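You operate a simulated robot arm through the tools that you are given. There is no shell and no other tool. Be economical: measure what you need, move in short steps, check, and stop when the job is done.

Carry out the task below with a simulated robot arm. There is one attempt and no reset: what you move stays moved.

TASK
Rub the tarnish off the silver tray and stand the green bottle back on it.
Fine: rest the bottle on the gold saucer; purple cloth, cleaner from the jar; put the cloth back and the lid on. Set down upright: green scent bottle. What is to be rubbed or washed off counts as gone when no trace of it is left.

The check looks at the end state, three seconds after you hand in, the way a careful person would. Anything else that was tipped, shoved, dropped, spilled or broken makes it a failure. Lids that push on must go on centred and level and be pressed home; caps that screw on are set level and turned clockwise until they are tight. Flat cloth is picked up by pressing the open fingertips on it (5 to 10 N) and closing them slowly along it; thin cloth reads only 2 to 8 mm in the jaws.

THE ROBOT
A 7-joint arm with a two-finger parallel gripper, fixed in place. Base frame: the origin is at the foot of the arm, x ahead of it, y to its left, z up; the work surface is at about z = 760. Units: mm, rad, N and s.
With the tool pointing down near the work surface it reaches from about 300 to 700 mm from the base axis. Its first joint turns from -1.152 to 1.152 rad. Payload 1.57 kg.
The tool frame sits at the grasp point between the pads (the TCP): z along the fingers, y along the line on which they close. The tips reach 30 mm beyond it. The gripper opens to 110 mm. The fingers are 24 mm wide and 12 mm thick; the gripper's body (48 by 112 mm) begins 78 mm behind the TCP.
Orientation is that of the tool frame in the base frame, as a unit quaternion [x, y, z, w]. With the fingers straight down and closing along the base's y, the tool's x points along the base's -x, its y along +y and its z along -z.

THE INTERFACE
- The arm moves only by the tool apply_moves. Its arguments are lists of equal length, an entry for each row: "translation": the shift along the tool's x, y, z in mm, a list of three; "delta_rot": the turn, a rotation vector about the tool's x, y, z in rad, a list of three; "gripper": the finger opening in mm, from 0 to 110. In form: {"translation": [[tx, ty, tz], ...], "delta_rot": [[wx, wy, wz], ...], "gripper": [gripper, ...]}. A call has 1 to 12 rows; each row is the pose to reach, as a shift and turn from the pose commanded when the call began, along the tool's axes at that moment. A row lasts 0.2 s, in which the tool goes at most 50 mm and 0.15 rad; a call with a longer step from one row to the next is refused whole, and so is a gripper value outside its range. A pose out of reach is approached as far as the arm can. The call stops where the force on the tool passes 40 N (or 10 N more than at its start, if that is more) or the arm is blocked; 0.2 s more then pass. The fingers move at their own pace (about 108 mm/s each) and stop on an object; they squeeze with about 24 N. The grip force told is the motor's: it shows also when the fingers shut on nothing. Time passes only in rows, and 0.2 s behind the last, so rows that repeat a pose let the fingers close. It gives the time, the measured TCP pose, the force on the tool (base axes), the opening and the grip force at its end, in the units of the frame above (readings bear some noise), with the torque about the TCP (base axes, N m) and any sound that the robot's microphone picked up.
- Cameras (640 x 400 px; columns grow to the right, rows downward): "scene" is fixed at [136.5, -385.9, 1385.9]; the picture's right is [0.94, -0.34, 0.00], its down [-0.25, -0.68, -0.69] and it looks along [0.24, 0.65, -0.72] (base axes); focal length 307 px, centre (320, 200). "wrist" rides on the gripper at [70, 16, -141] in the tool frame; the picture's right is [-0.23, 0.97, 0.00], its down [-0.85, -0.20, -0.48] and it looks along [-0.47, -0.11, 0.88] (tool axes); focal length 222 px, centre (320, 200). There is no depth. A picture from a camera that has moved, and an enlarged one, comes with that camera's place and axes in the base frame and with its lens.
- capture(camera): a new picture of that camera. It takes no simulated time.
- enlarge(camera, box): a new picture of the part [left, top, right, bottom] of that camera's present view, enlarged. It takes no simulated time.
- close_job(): hands the job in; it is judged then, once.

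Go step by step. Nothing tells you positions but the pictures and the camera data: compare them with the known pose of the tool, close in by small moves and look again before you grip or let go. The budget is 120 turns and 68 pictures, counting those below and the enlarged ones. Unless the task says otherwise, let go and move clear before handing in, and close with one line.

The tools are called after "Emit:" as name(argument=value, ...) on one line, values as JSON. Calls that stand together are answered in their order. apply_moves: Moves the arm, as the interface text tells. Its arguments: {"type":"object","properties":{"translation":{"type":"array"},"delta_rot":{"type":"array"},"gripper":{"type":"array"}},"required":["translation","delta_rot","gripper"]} The other tools are called the same way: capture (camera) takes a picture; enlarge (camera, box) takes an enlarged picture of a part of a camera's view; close_job () hands the job in.

At the start:

```text
time: 0.0
eef_pos: [257.0, 217.6, 1038.1]
ee_rot: [0.0, 1.0, 0.0, 0.001]
contact_force: [0.4, 0.3, -0.7]
torque: [0.0, 0.02, 0.0]
opening: 110.2
grasp_force: 0.1
```

scene: 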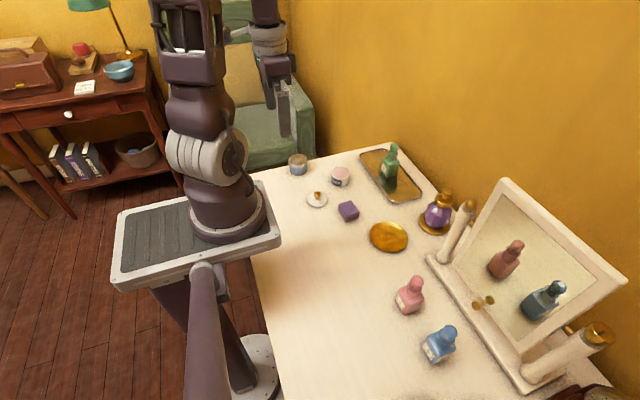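
wrist: 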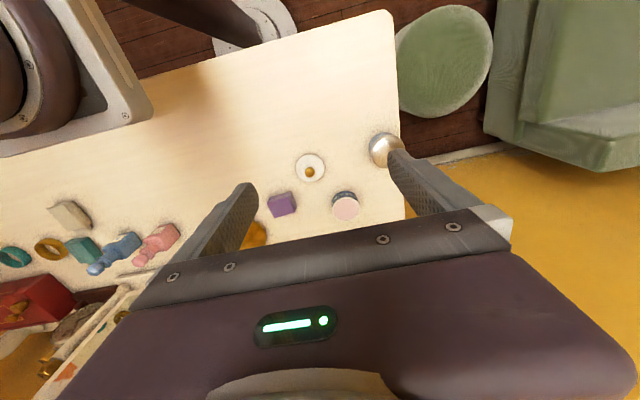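

I see the tray with the green bottle at the back, a gold saucer, a purple cloth, some jars and a lid on the table. I'll take close-ups to measure them.

Emit:
enlarge(camera="scene", box=[270, 130, 430, 230])

Emit:
enlarge(camera="scene", box=[340, 130, 500, 260])

Emit:
enlarge(camera="wrist", box=[220, 110, 420, 250])

```text
4.00 times, centred on (350, 180) of scene
camera zoom: at [136.5, -385.9, 1385.9], right [0.94, -0.34, 0.0], down [-0.25, -0.68, -0.69], along [0.24, 0.65, -0.72], focal length 1227 px, centre (200, 280)
```

zoom: 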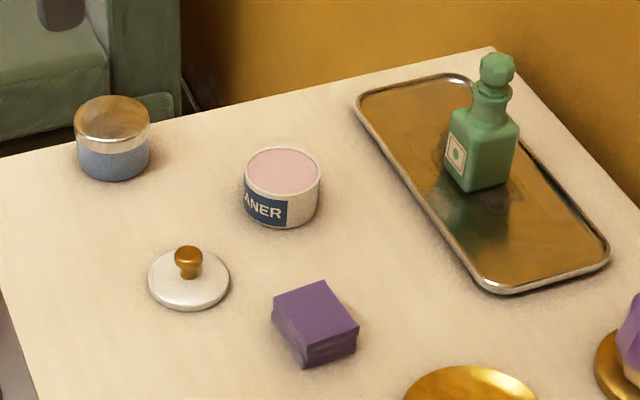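

```text
3.08 times, centred on (420, 195) of scene
camera zoom: at [136.5, -385.9, 1385.9], right [0.94, -0.34, 0.0], down [-0.25, -0.68, -0.69], along [0.24, 0.65, -0.72], focal length 944 px, centre (12, 215)
```

zoom: 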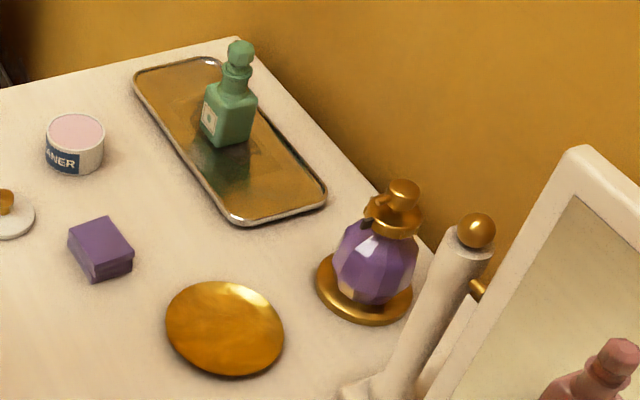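

```text
2.86 times, centred on (320, 180) of wrist
camera zoom: at [187.0, 234.6, 1179.5], right [0.23, 0.97, 0.0], down [0.85, -0.2, 0.48], along [0.47, -0.11, -0.88], focal length 635 px, centre (320, 257)
```

zoom: 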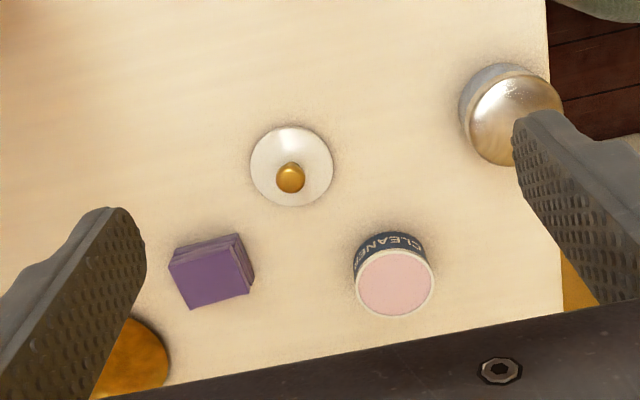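

The tray spans about x 530–630 and y 95–320, with the bottle near (582,203). The saucer is near (463,-5), the cloth (400,104), the jar (426,224) and the lid (336,175). Next I move over to view the bottle from the wrist camera.

Emit:
apply_moves(translation=[[-45, 0, 5], [-90, 0, 10], [-135, -4, 20], [-180, -8, 30], [-223, -12, 38]], delta_rot=[[0, 0, 0], [0, 0, 0], [0, 0, 0], [0, 0, 0], [0, 0, 0]], gripper=[110, 110, 110, 110, 110])

Emit:
capture(camera="wrist")

```text
time: 1.2
eef_pos: [479.9, 204.3, 1002.2]
ee_rot: [0.0, 1.0, 0.0, 0.0]
contact_force: [-0.5, -1.0, -0.1]
torque: [0.01, 0.0, 0.02]
opening: 109.8
grasp_force: 0.0
```

```text
62 pictures are left
camera wrist: at [409.5, 220.6, 1143.4], right [0.23, 0.97, 0.0], down [0.85, -0.2, 0.48], along [0.47, -0.11, -0.88], focal length 222 px, centre (320, 200)
```

wrist: 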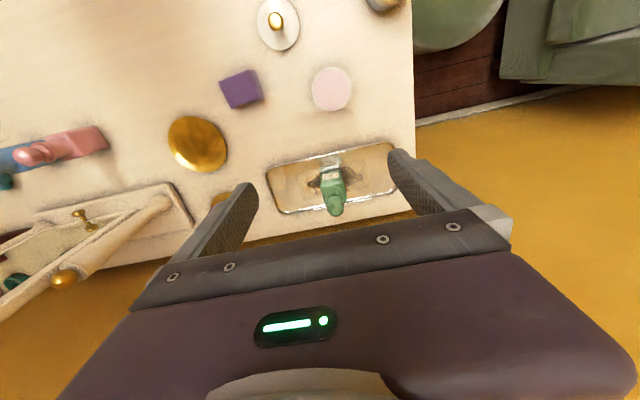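

Emit:
enlarge(camera="wrist", box=[250, 120, 410, 220])

Emit:
enlarge(camera="scene", box=[355, 135, 435, 205])

```text
4.00 times, centred on (330, 170) of wrist
camera zoom: at [409.5, 220.6, 1143.4], right [0.23, 0.97, 0.0], down [0.85, -0.2, 0.48], along [0.47, -0.11, -0.88], focal length 888 px, centre (280, 320)
```

zoom: 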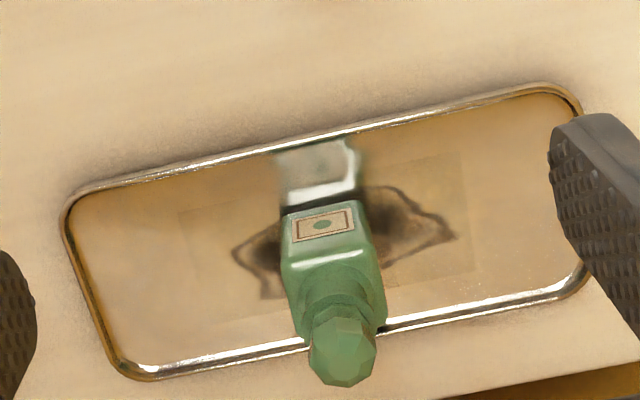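

```text
5.71 times, centred on (395, 170) of scene
camera zoom: at [136.5, -385.9, 1385.9], right [0.94, -0.34, 0.0], down [-0.25, -0.68, -0.69], along [0.24, 0.65, -0.72], focal length 1752 px, centre (-109, 371)
```

zoom: 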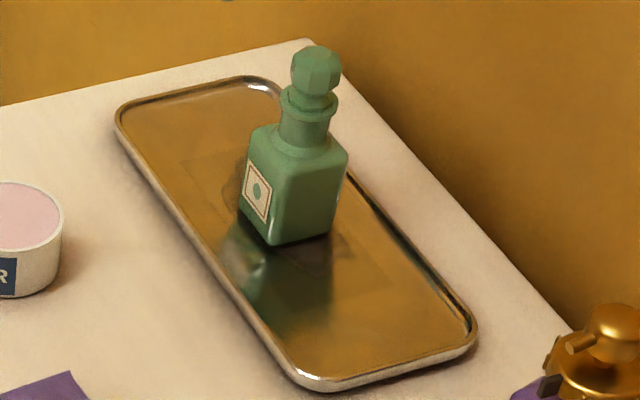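

The bottle is square to the base axes, at about (580,206). Its body runs from z 766 to 820 and its stopper top is near z 871. I move above it with the fingers open.

Emit:
apply_moves(translation=[[-40, 0, 0], [-80, 0, 0], [-100, 0, 30], [-100, 0, 70], [-100, 0, 90]], delta_rot=[[0, 0, 0], [0, 0, 0], [0, 0, 0], [0, 0, 0], [0, 0, 0]], gripper=[110, 110, 110, 110, 110])

Emit:
capture(camera="wrist")

Emit:
enlarge(camera="scene", box=[335, 100, 455, 220])

```text
time: 2.4
eef_pos: [581.0, 205.0, 910.4]
ee_rot: [0.0, 1.0, 0.0, 0.001]
contact_force: [0.5, 0.0, 1.5]
torque: [0.05, 0.0, -0.01]
opening: 109.9
grasp_force: 0.0
```

```text
59 pictures are left
camera wrist: at [510.5, 221.3, 1051.0], right [0.23, 0.97, 0.0], down [0.85, -0.2, 0.48], along [0.47, -0.11, -0.88], focal length 222 px, centre (320, 200)
```

wrist: 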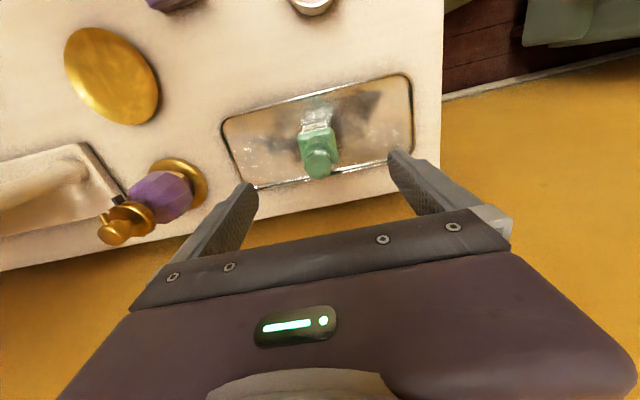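

```text
3.33 times, centred on (395, 160) of scene
camera zoom: at [136.5, -385.9, 1385.9], right [0.94, -0.34, 0.0], down [-0.25, -0.68, -0.69], along [0.24, 0.65, -0.72], focal length 1022 px, centre (70, 333)
```

zoom: 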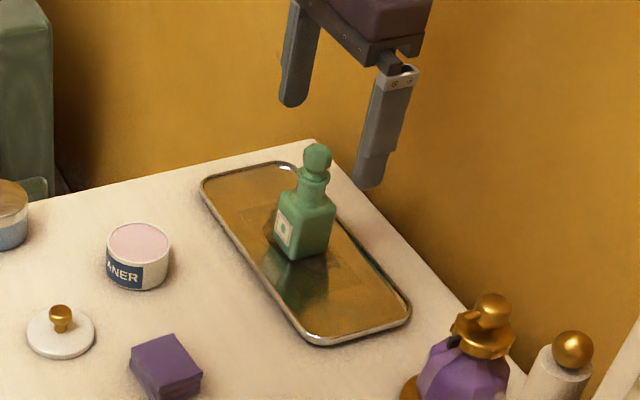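

The fingers straddle the bottle, which I now take to be at about (579,205). I descend to z 808 and close.

Emit:
apply_moves(translation=[[0, 0, 30], [0, 0, 60], [0, 0, 85], [0, 0, 102], [0, 0, 102]], delta_rot=[[0, 0, 0], [0, 0, 0], [0, 0, 0], [0, 0, 0], [0, 0, 0]], gripper=[110, 110, 110, 100, 90])

Emit:
enlarge(camera="scene", box=[335, 100, 455, 220])

Emit:
capture(camera="wrist")

```text
time: 3.6
eef_pos: [578.9, 204.4, 808.6]
ee_rot: [-0.001, 1.0, 0.0, 0.0]
contact_force: [-0.4, -0.9, 0.3]
torque: [-0.01, -0.03, 0.0]
opening: 89.9
grasp_force: 0.1
```

```text
3.33 times, centred on (395, 160) of scene
camera zoom: at [136.5, -385.9, 1385.9], right [0.94, -0.34, 0.0], down [-0.25, -0.68, -0.69], along [0.24, 0.65, -0.72], focal length 1022 px, centre (70, 333)
```

zoom: 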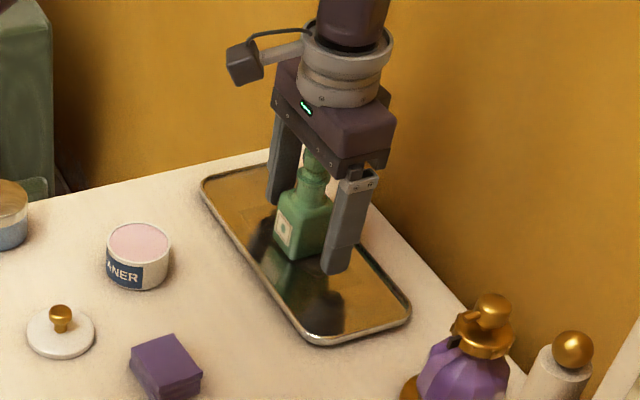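

```text
56 pictures are left
camera wrist: at [508.6, 221.7, 950.1], right [0.23, 0.97, 0.0], down [0.85, -0.2, 0.48], along [0.47, -0.11, -0.88], focal length 222 px, centre (320, 200)
```

wrist: 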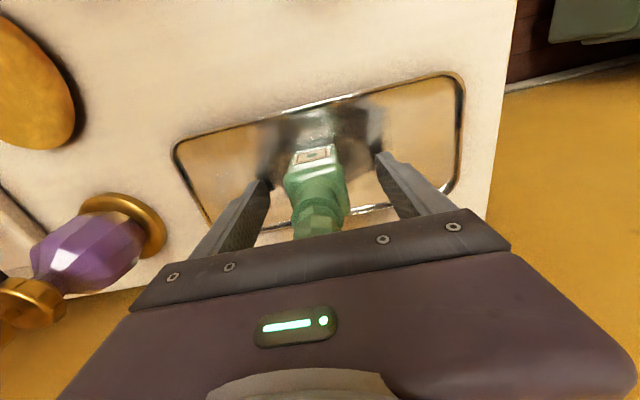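

The fingers are either side of the body. I close, check the grip, and lift a little.

Emit:
apply_moves(translation=[[0, 0, 0], [0, 0, 0], [0, 0, 0], [0, 0, 0], [0, 0, 0], [0, 0, -15], [0, 0, -40], [0, 0, -70], [0, 0, -100]], delta_rot=[[0, 0, 0], [0, 0, 0], [0, 0, 0], [0, 0, 0], [0, 0, 0], [0, 0, 0], [0, 0, 0], [0, 0, 0], [0, 0, 0]], gripper=[70, 50, 35, 20, 20, 20, 20, 20, 20])

Emit:
enlarge(camera="scene", box=[335, 60, 475, 270])

Emit:
capture(camera="wrist")

```text
time: 5.6
eef_pos: [581.1, 203.0, 909.5]
ee_rot: [0.0, 1.0, 0.001, 0.0]
contact_force: [-0.4, -0.4, -2.7]
torque: [-0.01, 0.01, -0.03]
opening: 39.8
grasp_force: 24.0
```

```text
1.90 times, centred on (405, 165) of scene
camera zoom: at [136.5, -385.9, 1385.9], right [0.94, -0.34, 0.0], down [-0.25, -0.68, -0.69], along [0.24, 0.65, -0.72], focal length 584 px, centre (158, 267)
```

zoom: 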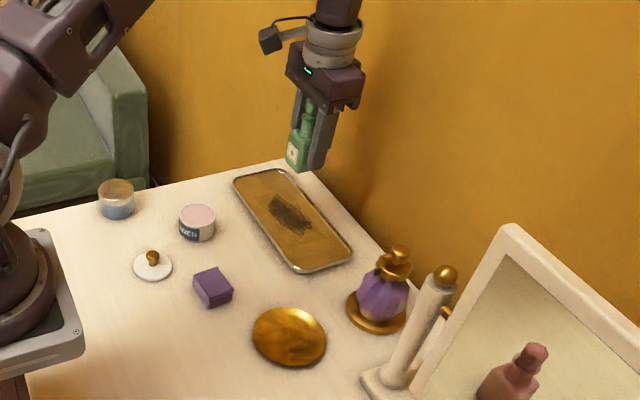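

```text
54 pictures are left
camera wrist: at [510.7, 220.1, 1051.0], right [0.23, 0.97, 0.0], down [0.85, -0.2, 0.48], along [0.47, -0.11, -0.88], focal length 222 px, centre (320, 200)
```

wrist: 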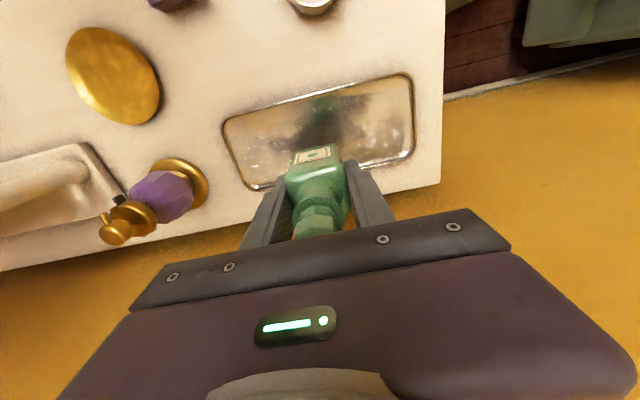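

The bottle is held (40 mm wide) and clear of the tray. I carry it to above the saucer at about (462,-5).

Emit:
apply_moves(translation=[[40, -15, 0], [75, -45, 0], [100, -85, 0], [118, -130, 0], [118, -175, 0], [118, -210, 0], [118, -210, 30], [118, -210, 60]], delta_rot=[[0, 0, 0], [0, 0, 0], [0, 0, 0], [0, 0, 0], [0, 0, 0], [0, 0, 0], [0, 0, 0], [0, 0, 0]], gripper=[20, 20, 20, 20, 20, 20, 20, 20])

Emit:
enlarge(camera="scene", box=[335, 130, 495, 290])

Emit:
capture(camera="wrist")

```text
time: 7.4
eef_pos: [459.3, -4.1, 848.1]
ee_rot: [0.0, 1.0, 0.0, 0.001]
contact_force: [-0.1, 0.2, -2.3]
torque: [0.0, -0.03, 0.02]
opening: 39.6
grasp_force: 24.3
```

```text
2.50 times, centred on (415, 210) of scene
camera zoom: at [136.5, -385.9, 1385.9], right [0.94, -0.34, 0.0], down [-0.25, -0.68, -0.69], along [0.24, 0.65, -0.72], focal length 767 px, centre (82, 175)
```

zoom: 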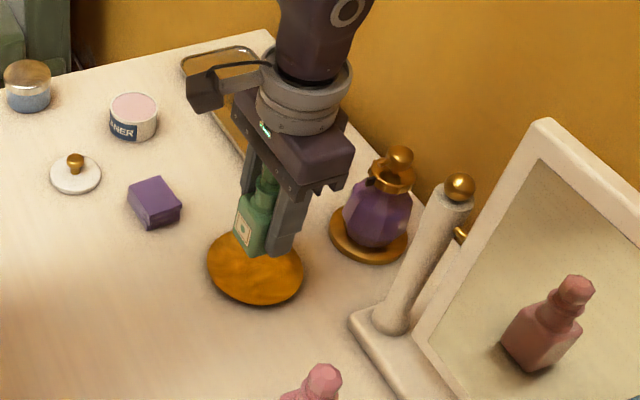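

```text
52 pictures are left
camera wrist: at [389.5, 12.2, 990.1], right [0.23, 0.97, 0.0], down [0.85, -0.2, 0.48], along [0.47, -0.11, -0.88], focal length 222 px, centre (320, 200)
```

wrist: 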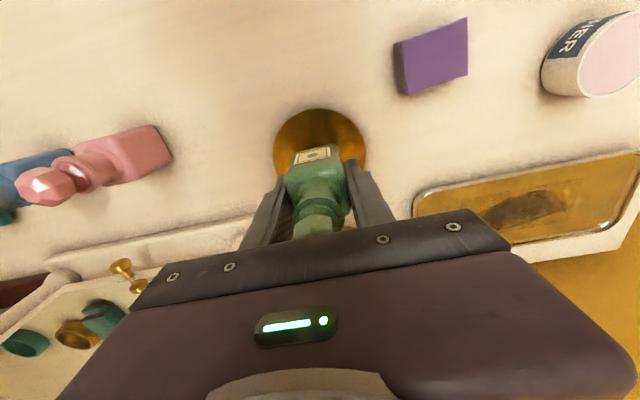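

The bottle is centred over the saucer. I lower it slowly toward contact.

Emit:
apply_moves(translation=[[0, 0, 15], [0, 0, 27], [0, 0, 32], [0, 0, 34], [0, 0, 34]], delta_rot=[[0, 0, 0], [0, 0, 0], [0, 0, 0], [0, 0, 0], [0, 0, 0]], gripper=[20, 20, 20, 20, 20])

Emit:
enlarge(camera="scene", box=[355, 180, 435, 260])

```text
time: 8.6
eef_pos: [462.9, -4.8, 815.0]
ee_rot: [0.001, 1.0, 0.0, 0.0]
contact_force: [0.4, 0.0, -3.4]
torque: [-0.01, -0.02, 0.0]
opening: 39.7
grasp_force: 23.9
```

```text
5.00 times, centred on (395, 220) of scene
camera zoom: at [136.5, -385.9, 1385.9], right [0.94, -0.34, 0.0], down [-0.25, -0.68, -0.69], along [0.24, 0.65, -0.72], focal length 1533 px, centre (-55, 100)
```

zoom: 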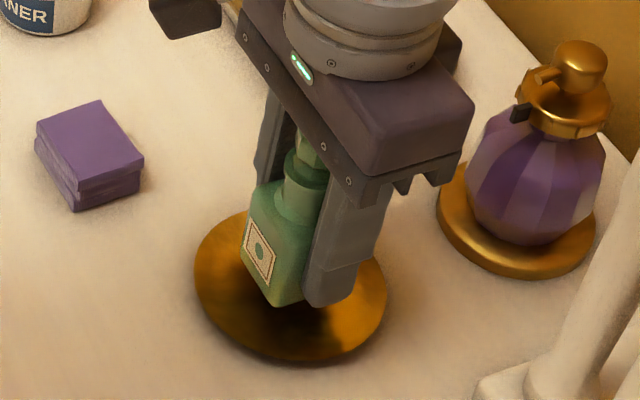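

It is still a few mm above the saucer. I lower in small steps.

Emit:
apply_moves(translation=[[0, 0, 2], [0, 0, 2]], delta_rot=[[0, 0, 0], [0, 0, 0]], gripper=[20, 20])

Emit:
apply_moves(translation=[[0, 0, 2], [0, 0, 2]], delta_rot=[[0, 0, 0], [0, 0, 0]], gripper=[20, 20])

```text
time: 9.2
eef_pos: [462.1, -3.2, 812.7]
ee_rot: [0.0, 1.0, 0.0, 0.0]
contact_force: [-0.6, 0.0, -2.6]
torque: [-0.02, 0.01, 0.02]
opening: 39.6
grasp_force: 23.9
```

```text
time: 9.8
eef_pos: [462.7, -4.1, 810.2]
ee_rot: [0.0, 1.0, 0.0, 0.0]
contact_force: [0.8, 0.3, -3.8]
torque: [0.03, 0.02, 0.03]
opening: 39.9
grasp_force: 24.2
```

Emit:
apply_moves(translation=[[0, 0, 1.5], [0, 0, 1.5]], delta_rot=[[0, 0, 0], [0, 0, 0]], gripper=[20, 20])

Emit:
apply_moves(translation=[[0, 0, 1.5], [0, 0, 1.5]], delta_rot=[[0, 0, 0], [0, 0, 0]], gripper=[20, 20])

```text
time: 10.4
eef_pos: [461.1, -2.6, 808.4]
ee_rot: [0.0, 1.0, 0.0, 0.001]
contact_force: [0.5, 0.6, -2.6]
torque: [0.0, 0.03, 0.04]
opening: 39.5
grasp_force: 24.3
```

```text
time: 11.0
eef_pos: [461.2, -4.8, 807.4]
ee_rot: [0.0, 1.0, 0.001, 0.0]
contact_force: [0.3, -0.1, -2.9]
torque: [0.02, 0.0, -0.02]
opening: 39.8
grasp_force: 24.2
```

No contact yet, so I keep stepping down.

Emit:
apply_moves(translation=[[0, 0, 1.5], [0, 0, 1.5]], delta_rot=[[0, 0, 0], [0, 0, 0]], gripper=[20, 20])

Emit:
apply_moves(translation=[[0, 0, 1.5], [0, 0, 1.5]], delta_rot=[[0, 0, 0], [0, 0, 0]], gripper=[20, 20])

Emit:
enlarge(camera="scene", box=[365, 190, 425, 260])

```text
time: 11.6
eef_pos: [462.6, -4.5, 806.4]
ee_rot: [0.0, 1.0, 0.001, 0.001]
contact_force: [-1.4, -0.3, 5.4]
torque: [0.01, 0.05, -0.01]
opening: 39.6
grasp_force: 23.7
```

```text
time: 12.2
eef_pos: [461.6, -4.6, 804.4]
ee_rot: [0.0, 1.0, 0.0, 0.002]
contact_force: [-0.8, 2.3, 14.6]
torque: [0.04, 0.03, -0.07]
opening: 39.8
grasp_force: 23.6
```

```text
5.71 times, centred on (395, 225) of scene
camera zoom: at [136.2, -385.9, 1385.9], right [0.94, -0.34, 0.0], down [-0.25, -0.68, -0.69], along [0.24, 0.65, -0.72], focal length 1752 px, centre (-109, 57)
```

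zoom: 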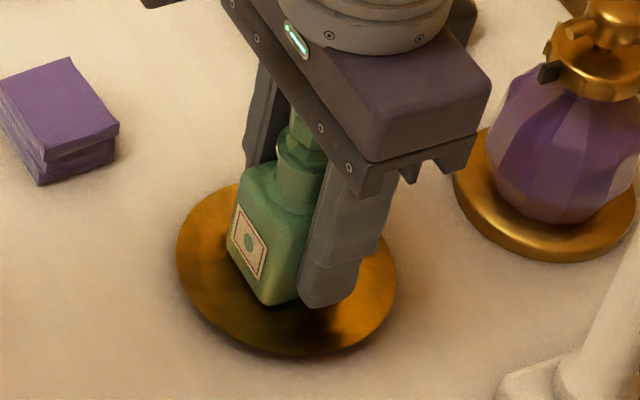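

Contact is at TCP z of about 806. I ease off 1 mm, open, and rise clear.

Emit:
apply_moves(translation=[[0, 0, -1.3], [0, 0, -1.3], [0, 0, -1.3], [0, 0, -1.3], [0, 0, -1.3], [0, 0, -30], [0, 0, -70], [0, 0, -110]], delta_rot=[[0, 0, 0], [0, 0, 0], [0, 0, 0], [0, 0, 0], [0, 0, 0], [0, 0, 0], [0, 0, 0], [0, 0, 0]], gripper=[38, 42, 50, 70, 80, 80, 80, 80])

Emit:
enlarge(camera="scene", box=[270, 130, 450, 260])

Emit:
capture(camera="wrist")

```text
time: 14.0
eef_pos: [464.2, -4.6, 916.2]
ee_rot: [0.0, 1.0, 0.0, 0.0]
contact_force: [0.0, 0.2, 0.8]
torque: [0.02, -0.02, 0.05]
opening: 80.1
grasp_force: 0.0
```

```text
3.08 times, centred on (360, 195) of scene
camera zoom: at [136.5, -385.9, 1385.9], right [0.94, -0.34, 0.0], down [-0.25, -0.68, -0.69], along [0.24, 0.65, -0.72], focal length 944 px, centre (197, 215)
```

zoom: 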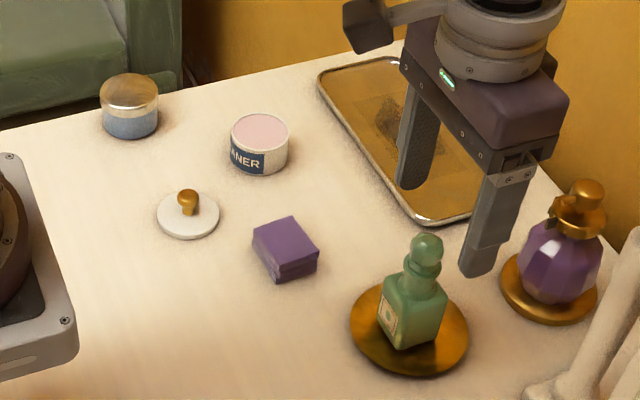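

```text
48 pictures are left
camera wrist: at [393.7, 11.5, 1057.0], right [0.23, 0.97, 0.0], down [0.85, -0.2, 0.48], along [0.47, -0.11, -0.88], focal length 222 px, centre (320, 200)
```

wrist: 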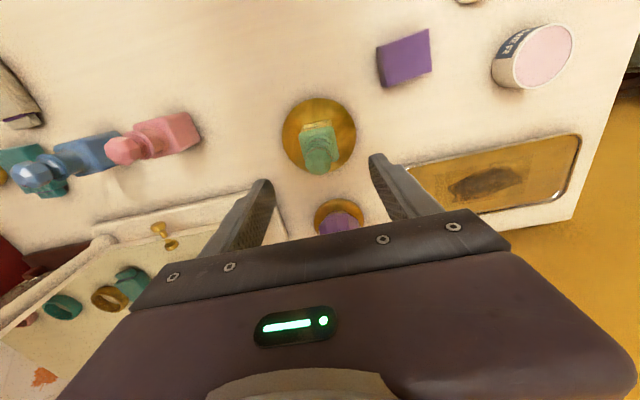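

The bottle stands well on the saucer. The folded cloth pad is at about (400,106), roughly 41×45×21 mm and turned about +0.1 rad. I move above it.

Emit:
apply_moves(translation=[[30, 35, 0], [62, 75, 0], [62, 111, 0], [62, 111, 20], [62, 111, 20]], delta_rot=[[0, 0, 0], [0, 0, 0], [0, 0, -0.05], [0, 0, -0.1], [0, 0, -0.1]], gripper=[80, 80, 80, 80, 80])

Emit:
enlarge(camera="wrist", box=[240, 90, 440, 230])

```text
refused: row 2 steps farther than a row can; nothing moved
```

```text
2.86 times, centred on (340, 160) of wrist
camera zoom: at [393.7, 11.5, 1057.0], right [0.23, 0.97, 0.0], down [0.85, -0.2, 0.48], along [0.47, -0.11, -0.88], focal length 635 px, centre (263, 314)
```

zoom: 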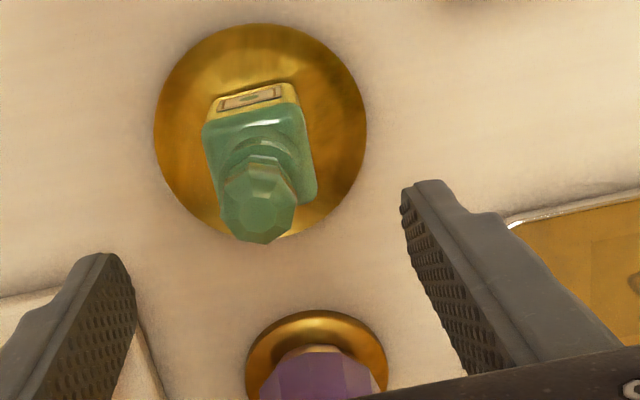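

The row was too long, so nothing moved. I repeat the move with shorter rows.

Emit:
apply_moves(translation=[[25, 35, 0], [50, 70, 0], [62, 105, 0], [62, 111, 20], [62, 111, 20]], delta_rot=[[0, 0, 0], [0, 0, 0], [0, 0, -0.05], [0, 0, -0.1], [0, 0, -0.1]], gripper=[80, 80, 80, 80, 80])

Emit:
enlarge(camera="wrist", box=[230, 80, 470, 230])

```text
time: 15.2
eef_pos: [402.9, 106.1, 893.9]
ee_rot: [-0.05, 0.999, 0.0, 0.0]
contact_force: [-0.2, -0.3, -0.5]
torque: [0.04, -0.03, 0.0]
opening: 79.7
grasp_force: 0.1
```

```text
2.67 times, centred on (350, 155) of wrist
camera zoom: at [330.5, 115.8, 1035.2], right [0.13, 0.99, 0.0], down [0.87, -0.11, 0.48], along [0.48, -0.06, -0.88], focal length 592 px, centre (240, 320)
```

zoom: 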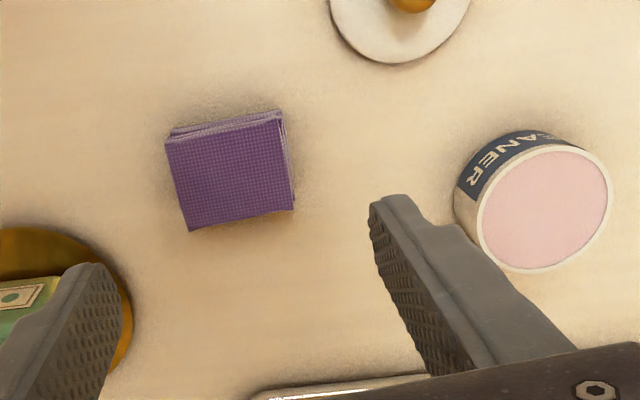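

The pad is at about (397,104) and the tool yaw now matches it. I descend with the tips at z of about 769, so the pad protrudes below them, and grip gently.

Emit:
apply_moves(translation=[[3, -1.7, 40], [3, -1.7, 75], [3, -1.7, 90], [3, -1.7, 95], [3, -1.7, 95]], delta_rot=[[0, 0, 0], [0, 0, 0], [0, 0, 0], [0, 0, 0], [0, 0, 0]], gripper=[80, 80, 80, 80, 70])

Emit:
enlarge(camera="wrist", box=[230, 80, 470, 230])

Emit:
enlarge(camera="scene", box=[300, 160, 400, 240])

```text
time: 16.4
eef_pos: [395.3, 105.6, 798.2]
ee_rot: [-0.05, 0.999, 0.001, -0.001]
contact_force: [-0.2, 0.4, -0.4]
torque: [0.03, -0.01, 0.0]
opening: 70.1
grasp_force: 0.0
```

```text
2.67 times, centred on (350, 155) of wrist
camera zoom: at [324.7, 114.8, 940.2], right [0.13, 0.99, 0.0], down [0.87, -0.11, 0.48], along [0.47, -0.06, -0.88], focal length 592 px, centre (240, 320)
```

zoom: 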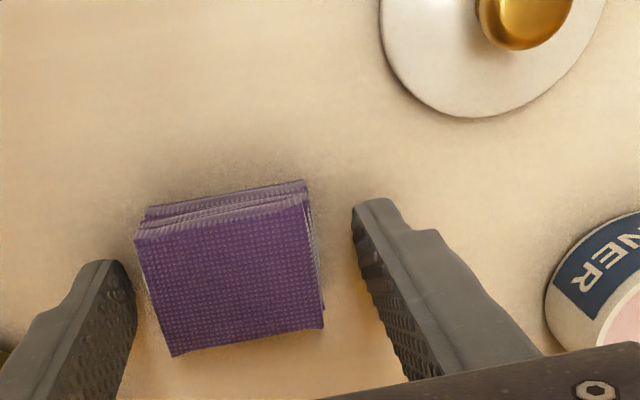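

```text
5.00 times, centred on (350, 200) of scene
camera zoom: at [136.5, -385.9, 1385.9], right [0.94, -0.34, 0.0], down [-0.25, -0.68, -0.69], along [0.24, 0.65, -0.72], focal length 1533 px, centre (170, 200)
```

zoom: 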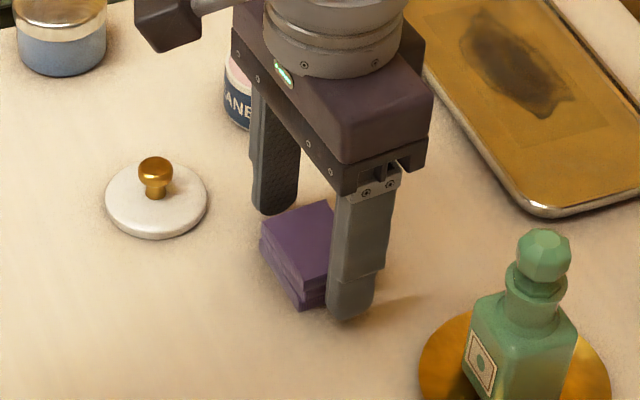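

The pad is slightly nearer the left finger. I shift 4 mm that way and close.

Emit:
apply_moves(translation=[[0, -4, 0], [0, -4, 0], [0, -4, 0], [0, -4, 0], [0, -4, 0], [0, -4, 0], [0, -4, 0], [0, -4, 0]], delta_rot=[[0, 0, 0], [0, 0, 0], [0, 0, 0], [0, 0, 0], [0, 0, 0], [0, 0, 0], [0, 0, 0], [0, 0, 0]], gripper=[70, 60, 54, 50, 46, 42, 38, 38])

Emit:
enlarge(camera="wrist", box=[230, 80, 470, 230])

```text
time: 18.2
eef_pos: [398.6, 101.2, 799.0]
ee_rot: [-0.05, 0.999, 0.0, 0.0]
contact_force: [-0.1, -0.2, 0.1]
torque: [0.0, 0.0, 0.02]
opening: 50.8
grasp_force: 23.8
```

```text
2.67 times, centred on (350, 155) of wrist
camera zoom: at [326.0, 111.0, 940.2], right [0.13, 0.99, 0.0], down [0.87, -0.11, 0.48], along [0.48, -0.06, -0.88], focal length 592 px, centre (240, 320)
```

zoom: 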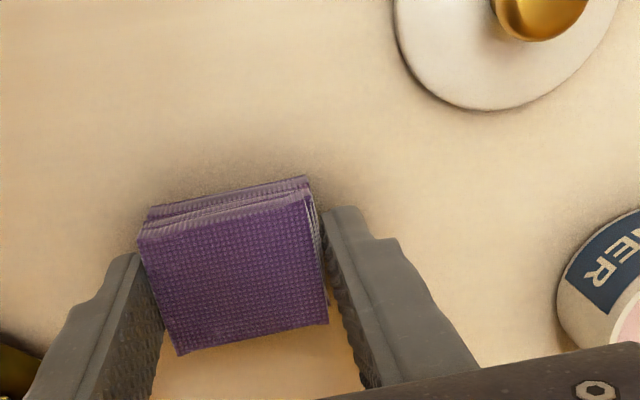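

The pad is gripped at 51 mm and behaves as stiff. I note the put-back pose: TCP (397.6,100.0,799), yaw 0.1. Now I lift.

Emit:
apply_moves(translation=[[0, 0, -15], [0, 0, -50], [0, 0, -91]], delta_rot=[[0, 0, 0], [0, 0, 0], [0, 0, 0]], gripper=[38, 38, 38])

Emit:
enlarge(camera="scene", box=[290, 120, 410, 220])

Emit:
capture(camera="wrist")

```text
time: 19.0
eef_pos: [397.3, 101.6, 888.9]
ee_rot: [-0.05, 0.999, 0.001, 0.0]
contact_force: [-0.6, 0.1, 0.1]
torque: [-0.02, 0.01, 0.01]
opening: 50.7
grasp_force: 24.2
```

```text
4.00 times, centred on (350, 170) of scene
camera zoom: at [136.5, -385.9, 1385.9], right [0.94, -0.34, 0.0], down [-0.25, -0.68, -0.69], along [0.24, 0.65, -0.72], focal length 1227 px, centre (200, 320)
```

zoom: 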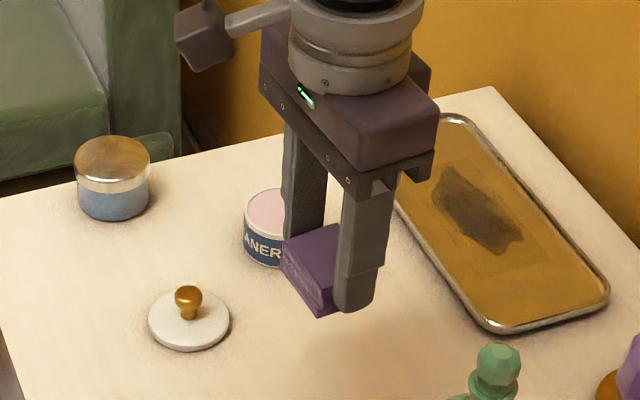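

```text
41 pictures are left
camera wrist: at [326.6, 110.8, 1029.7], right [0.13, 0.99, 0.0], down [0.87, -0.11, 0.48], along [0.47, -0.06, -0.88], focal length 222 px, centre (320, 200)
```

wrist: 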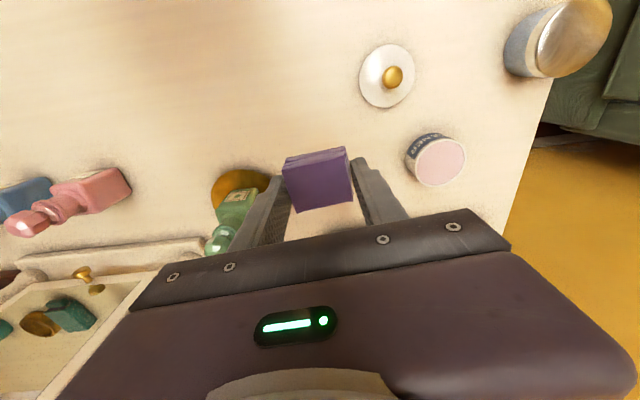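

The pad protrudes 9 mm below the tips. The stain spans about x 555–607 and y 145–275. I zoom in on the jar to place it precisely.

Emit:
enlarge(camera="wrist", box=[390, 120, 480, 200])

Emit:
enlarge(camera="scene", box=[280, 150, 380, 220])

```text
5.00 times, centred on (435, 160) of wrist
camera zoom: at [326.6, 110.8, 1029.7], right [0.13, 0.99, 0.0], down [0.87, -0.11, 0.48], along [0.47, -0.06, -0.88], focal length 1111 px, centre (-255, 400)
```

zoom: 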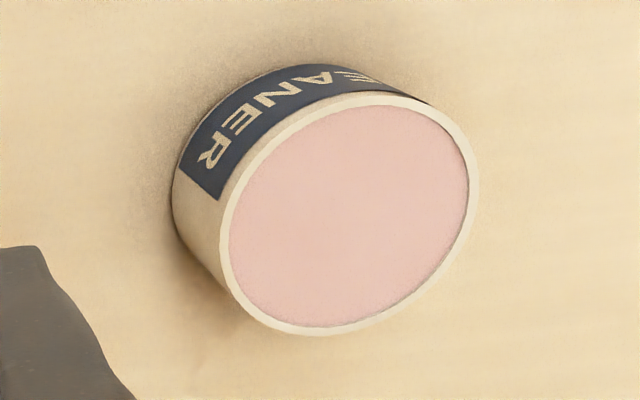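

```text
5.71 times, centred on (330, 185) of scene
camera zoom: at [136.5, -385.9, 1385.9], right [0.94, -0.34, 0.0], down [-0.25, -0.68, -0.69], along [0.24, 0.65, -0.72], focal length 1752 px, centre (263, 286)
```

zoom: 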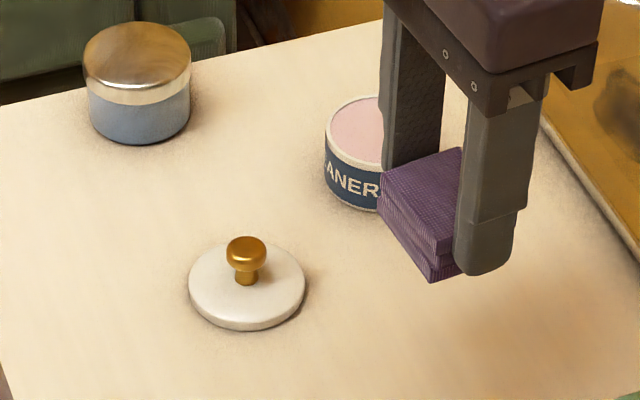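

The jar rim is at about (425,232), z≈792, and about 58 mm across, with the cream nearly flush. I move the pad above it.

Emit:
apply_moves(translation=[[-14, 43, 0], [-28, 86, 0], [-40.4, 128.6, 0], [-40.4, 128.6, 30], [-40.4, 128.6, 44]], delta_rot=[[0, 0, 0], [0, 0, 0], [0, 0, 0], [0, 0, 0], [0, 0, 0]], gripper=[38, 38, 38, 38, 38])

Emit:
enlarge(camera="scene", box=[290, 120, 410, 210])

Emit:
enlarge(camera="wrist", box=[240, 90, 420, 230])

```text
time: 20.2
eef_pos: [424.2, 232.3, 846.5]
ee_rot: [-0.05, 0.999, 0.0, 0.001]
contact_force: [0.4, 0.5, -0.7]
torque: [0.03, -0.01, 0.0]
opening: 50.5
grasp_force: 24.2
```

```text
4.44 times, centred on (350, 165) of scene
camera zoom: at [136.5, -385.9, 1385.9], right [0.94, -0.34, 0.0], down [-0.25, -0.68, -0.69], along [0.24, 0.65, -0.72], focal length 1363 px, centre (187, 356)
```

zoom: 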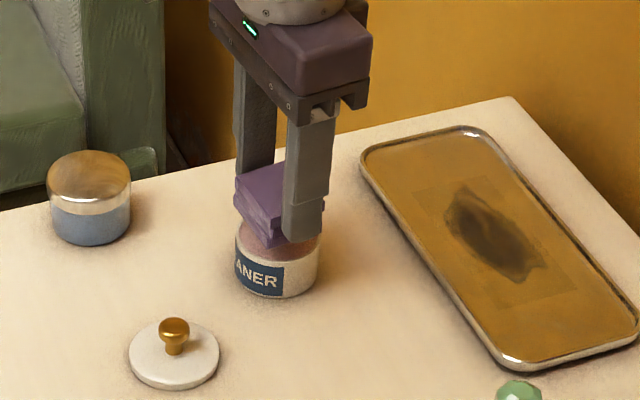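

```text
2.86 times, centred on (330, 160) of wrist
camera zoom: at [353.0, 241.9, 987.9], right [0.13, 0.99, 0.0], down [0.87, -0.11, 0.48], along [0.48, -0.06, -0.88], focal length 635 px, centre (291, 314)
```

zoom: 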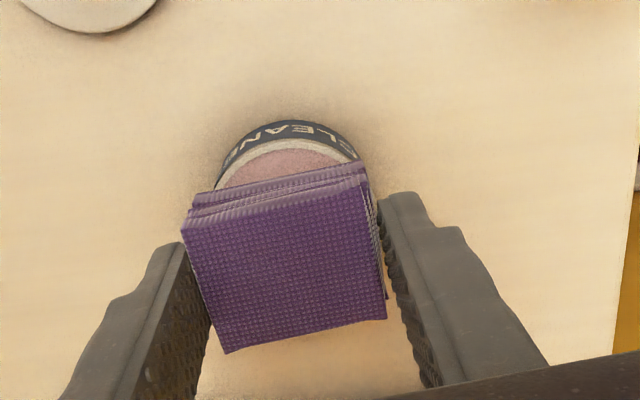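

The alignment over the jar checks out. I lower gently until the pad presses on the cream.

Emit:
apply_moves(translation=[[0, 0, 6], [0, 0, 10], [0, 0, 12], [0, 0, 12]], delta_rot=[[0, 0, 0], [0, 0, 0], [0, 0, 0], [0, 0, 0]], gripper=[38, 38, 38, 38])

Emit:
apply_moves(translation=[[0, 0, 1.5], [0, 0, 1.5]], delta_rot=[[0, 0, 0], [0, 0, 0]], gripper=[38, 38])

Emit:
apply_moves(translation=[[0, 0, 1.5], [0, 0, 1.5]], delta_rot=[[0, 0, 0], [0, 0, 0]], gripper=[38, 38])

```text
time: 21.2
eef_pos: [425.5, 234.0, 834.6]
ee_rot: [-0.049, 0.999, 0.0, 0.0]
contact_force: [-0.1, -0.2, -0.1]
torque: [0.02, 0.01, -0.02]
opening: 50.5
grasp_force: 23.5
```

```text
time: 21.8
eef_pos: [426.0, 233.0, 832.4]
ee_rot: [-0.049, 0.999, 0.0, 0.0]
contact_force: [-0.5, -0.4, -0.3]
torque: [-0.02, 0.0, 0.01]
opening: 51.0
grasp_force: 24.0
```

```text
time: 22.4
eef_pos: [426.2, 234.2, 831.3]
ee_rot: [-0.05, 0.999, 0.0, 0.001]
contact_force: [-1.4, -4.1, 24.6]
torque: [-0.31, 0.01, -0.01]
opening: 50.8
grasp_force: 24.3
```

The flat pad met the rim at about 24 N. To be sure the cleaner is picked up, I back off, tilt the pad and dip one edge into the cream.

Emit:
apply_moves(translation=[[0, 0, -8], [0, -4, -16], [0, -8.6, -16], [0, -8.6, -14], [0, -8.6, -14]], delta_rot=[[0, 0, 0], [0.1, 0, 0], [0.2, 0, 0], [0.25, 0, 0], [0.25, 0, 0]], gripper=[38, 38, 38, 38, 38])

Emit:
enlarge(camera="scene", box=[290, 120, 410, 210])

Emit:
enlarge(camera="wrist", box=[240, 90, 420, 230])

```text
time: 23.6
eef_pos: [426.1, 225.4, 845.9]
ee_rot: [-0.049, 0.991, -0.125, 0.006]
contact_force: [-1.0, -0.3, 0.5]
torque: [-0.01, -0.02, -0.02]
opening: 50.8
grasp_force: 24.1
```

```text
4.44 times, centred on (350, 165) of scene
camera zoom: at [136.5, -385.9, 1385.9], right [0.94, -0.34, 0.0], down [-0.25, -0.68, -0.69], along [0.24, 0.65, -0.72], focal length 1363 px, centre (187, 356)
```

zoom: 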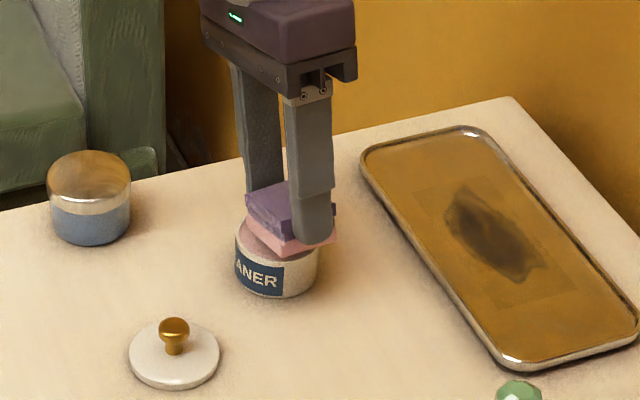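

```text
2.86 times, centred on (330, 160) of wrist
camera zoom: at [351.6, 268.7, 978.3], right [0.13, 0.96, -0.24], down [0.86, 0.01, 0.51], along [0.5, -0.28, -0.82], focal length 635 px, centre (291, 314)
```

zoom: 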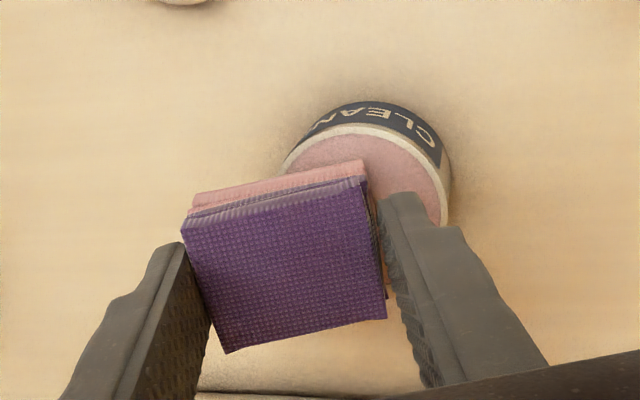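

The pad's underside has turned pink, so it has taken up the cleaner. I lift straight up and level the tool.

Emit:
apply_moves(translation=[[0, -5, -19.5], [0, -10, -39], [0, -14.8, -58.1], [0, -14.8, -58.1]], delta_rot=[[0, 0, 0], [-0.1, 0, 0], [-0.2, 0, 0], [-0.25, 0, 0]], gripper=[38, 38, 38, 38])

Emit:
apply_moves(translation=[[-38, -8, 0], [-76, -16, 0], [-114, -24, 0], [-151.8, -30.7, 0], [-151.8, -30.7, 40], [-151.8, -30.7, 75]], delta_rot=[[0, 0, 0.05], [0, 0, 0.1], [0, 0, 0.1], [0, 0, 0.1], [0, 0, 0.1], [0, 0, 0.1]], gripper=[38, 38, 38, 38, 38, 38])

Emit:
enlarge(camera="scene", box=[270, 110, 450, 240])

Emit:
capture(camera="wrist")

```text
time: 24.6
eef_pos: [424.9, 225.5, 905.6]
ee_rot: [-0.05, 0.999, 0.0, 0.001]
contact_force: [0.1, 0.3, -1.2]
torque: [-0.04, 0.03, -0.01]
opening: 50.8
grasp_force: 24.1
```

```text
time: 26.0
eef_pos: [580.9, 207.8, 829.4]
ee_rot: [0.0, 1.0, 0.0, 0.0]
contact_force: [0.3, 0.5, 0.3]
torque: [-0.01, -0.03, 0.02]
opening: 50.7
grasp_force: 23.7
```

```text
3.08 times, centred on (360, 175) of scene
camera zoom: at [136.5, -385.9, 1385.9], right [0.94, -0.34, 0.0], down [-0.25, -0.68, -0.69], along [0.24, 0.65, -0.72], focal length 944 px, centre (197, 277)
```

zoom: 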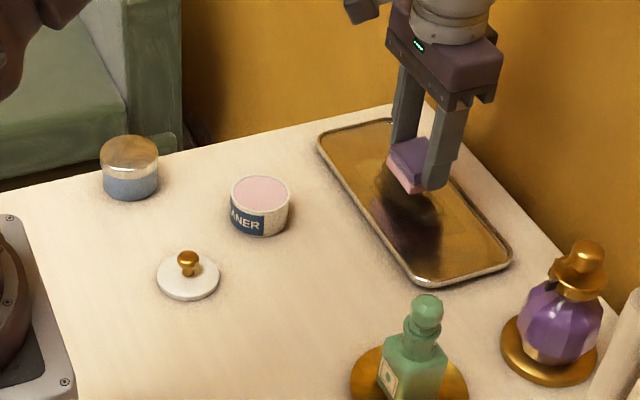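

```text
33 pictures are left
camera wrist: at [510.2, 225.2, 971.0], right [0.23, 0.97, 0.0], down [0.85, -0.2, 0.48], along [0.47, -0.11, -0.88], focal length 222 px, centre (320, 200)
```

wrist: 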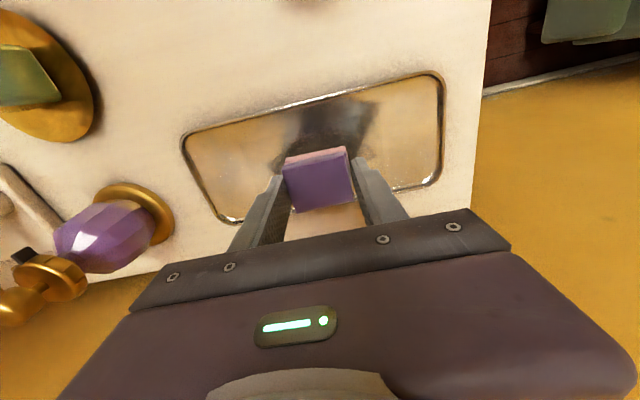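

The pad is over the stain. I lower it to contact.

Emit:
apply_moves(translation=[[0, 0, 12], [0, 0, 22], [0, 0, 24], [0, 0, 24]], delta_rot=[[0, 0, 0], [0, 0, 0], [0, 0, 0], [0, 0, 0]], gripper=[38, 38, 38, 38])

Emit:
apply_moves(translation=[[0, 0, 1.3], [0, 0, 1.3]], delta_rot=[[0, 0, 0], [0, 0, 0]], gripper=[38, 38])

Emit:
apply_moves(translation=[[0, 0, 1], [0, 0, 1]], delta_rot=[[0, 0, 0], [0, 0, 0]], gripper=[38, 38])

```text
time: 27.0
eef_pos: [580.6, 208.6, 806.9]
ee_rot: [0.0, 1.0, 0.0, 0.001]
contact_force: [-1.6, -0.9, 11.8]
torque: [0.02, 0.09, 0.01]
opening: 50.9
grasp_force: 24.1
```

```text
time: 27.6
eef_pos: [581.3, 209.2, 806.2]
ee_rot: [0.0, 1.0, 0.001, 0.001]
contact_force: [-3.9, 0.1, 30.6]
torque: [-0.08, 0.13, 0.0]
opening: 51.0
grasp_force: 24.0
```

```text
time: 28.2
eef_pos: [580.7, 208.2, 806.0]
ee_rot: [0.001, 1.0, 0.0, 0.002]
contact_force: [1.2, -0.4, 29.8]
torque: [-0.06, -0.06, -0.04]
opening: 50.6
grasp_force: 24.2
```

Contact is at about TCP 806. I ease up to about 10 N and start rubbing along the tray.

Emit:
apply_moves(translation=[[0, 0, -1.8], [0, 20, -1.8], [0, 40, -1.8], [0, 58, -1.8], [0, 35, -1.8], [0, 10, -1.8], [0, -15, -1.8], [0, -40, -1.8], [0, -60, -1.8], [0, -35, -1.8], [0, -10, -1.8], [0, 0, -1.8]], delta_rot=[[0, 0, 0], [0, 0, 0], [0, 0, 0], [0, 0, 0], [0, 0, 0], [0, 0, 0], [0, 0, 0], [0, 0, 0], [0, 0, 0], [0, 0, 0], [0, 0, 0], [0, 0, 0]], gripper=[38, 38, 38, 38, 38, 38, 38, 38, 38, 38, 38, 38])

Emit:
enlarge(camera="scene", box=[340, 110, 450, 220])

```text
time: 30.8
eef_pos: [578.1, 208.4, 805.8]
ee_rot: [0.0, 1.0, 0.0, 0.0]
contact_force: [0.2, 1.0, -0.1]
torque: [0.04, -0.01, -0.03]
opening: 51.0
grasp_force: 23.8
```

```text
3.64 times, centred on (395, 165) of scene
camera zoom: at [136.5, -385.9, 1385.9], right [0.94, -0.34, 0.0], down [-0.25, -0.68, -0.69], along [0.24, 0.65, -0.72], focal length 1115 px, centre (47, 327)
```

zoom: 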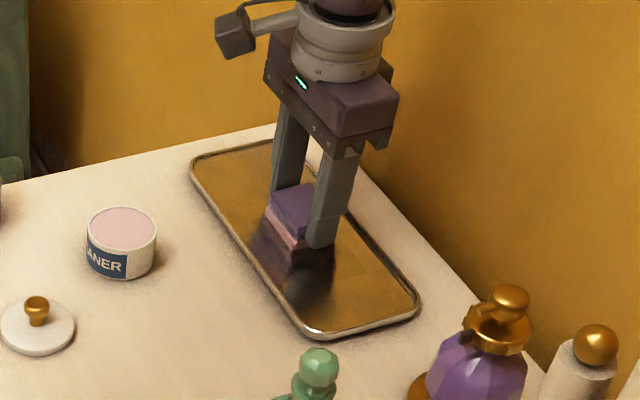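

The contact has gone light because the pad slid slightly in the jaws. I press down about 2 mm again and check the force.

Emit:
apply_moves(translation=[[0, 0, 1.3], [0, 0, 1.3]], delta_rot=[[0, 0, 0], [0, 0, 0]], gripper=[38, 38])

```text
time: 31.4
eef_pos: [580.8, 210.3, 805.1]
ee_rot: [-0.001, 1.0, -0.001, 0.001]
contact_force: [-6.7, -2.0, 21.0]
torque: [-0.08, 0.22, -0.03]
opening: 50.7
grasp_force: 23.8
```

At z 804.2 the force is 21 N. I ease 0.6 mm to about 12 N and rub the near side of the stain, then the far side.

Emit:
apply_moves(translation=[[0, 0, -0.6], [0, 25, -0.6], [0, 58, -0.6], [9, 58, -0.6], [18, 58, -0.6], [18, 28, -0.6], [18, -2, -0.6], [18, -32, -0.6], [18, -60, -0.6], [9, -60, -0.6], [0, -60, -0.6], [0, -60, -0.6]], delta_rot=[[0, 0, 0], [0, 0, 0], [0, 0, 0], [0, 0, 0], [0, 0, 0], [0, 0, 0], [0, 0, 0], [0, 0, 0], [0, 0, 0], [0, 0, 0], [0, 0, 0], [0, 0, 0]], gripper=[38, 38, 38, 38, 38, 38, 38, 38, 38, 38, 38, 38])

Emit:
apply_moves(translation=[[0, 0, 0], [-9, 0, 0], [-18, 0, 0], [-18, 30, 0], [-18, 60, 0], [-18, 90, 0], [-18, 118, 0], [-9, 118, 0], [0, 118, 0], [0, 90, 0], [0, 60, 0], [0, 60, 0]], delta_rot=[[0, 0, 0], [0, 0, 0], [0, 0, 0], [0, 0, 0], [0, 0, 0], [0, 0, 0], [0, 0, 0], [0, 0, 0], [0, 0, 0], [0, 0, 0], [0, 0, 0], [0, 0, 0]], gripper=[38, 38, 38, 38, 38, 38, 38, 38, 38, 38, 38, 38])

```text
time: 34.0
eef_pos: [580.1, 148.8, 805.8]
ee_rot: [0.001, 1.0, 0.0, -0.001]
contact_force: [-0.5, -0.3, -0.6]
torque: [-0.02, 0.03, 0.02]
opening: 50.7
grasp_force: 24.1
```

```text
time: 36.6
eef_pos: [580.2, 209.7, 804.4]
ee_rot: [0.0, 1.0, 0.001, 0.001]
contact_force: [0.1, 8.3, 14.2]
torque: [0.2, -0.02, 0.0]
opening: 50.6
grasp_force: 24.0
```

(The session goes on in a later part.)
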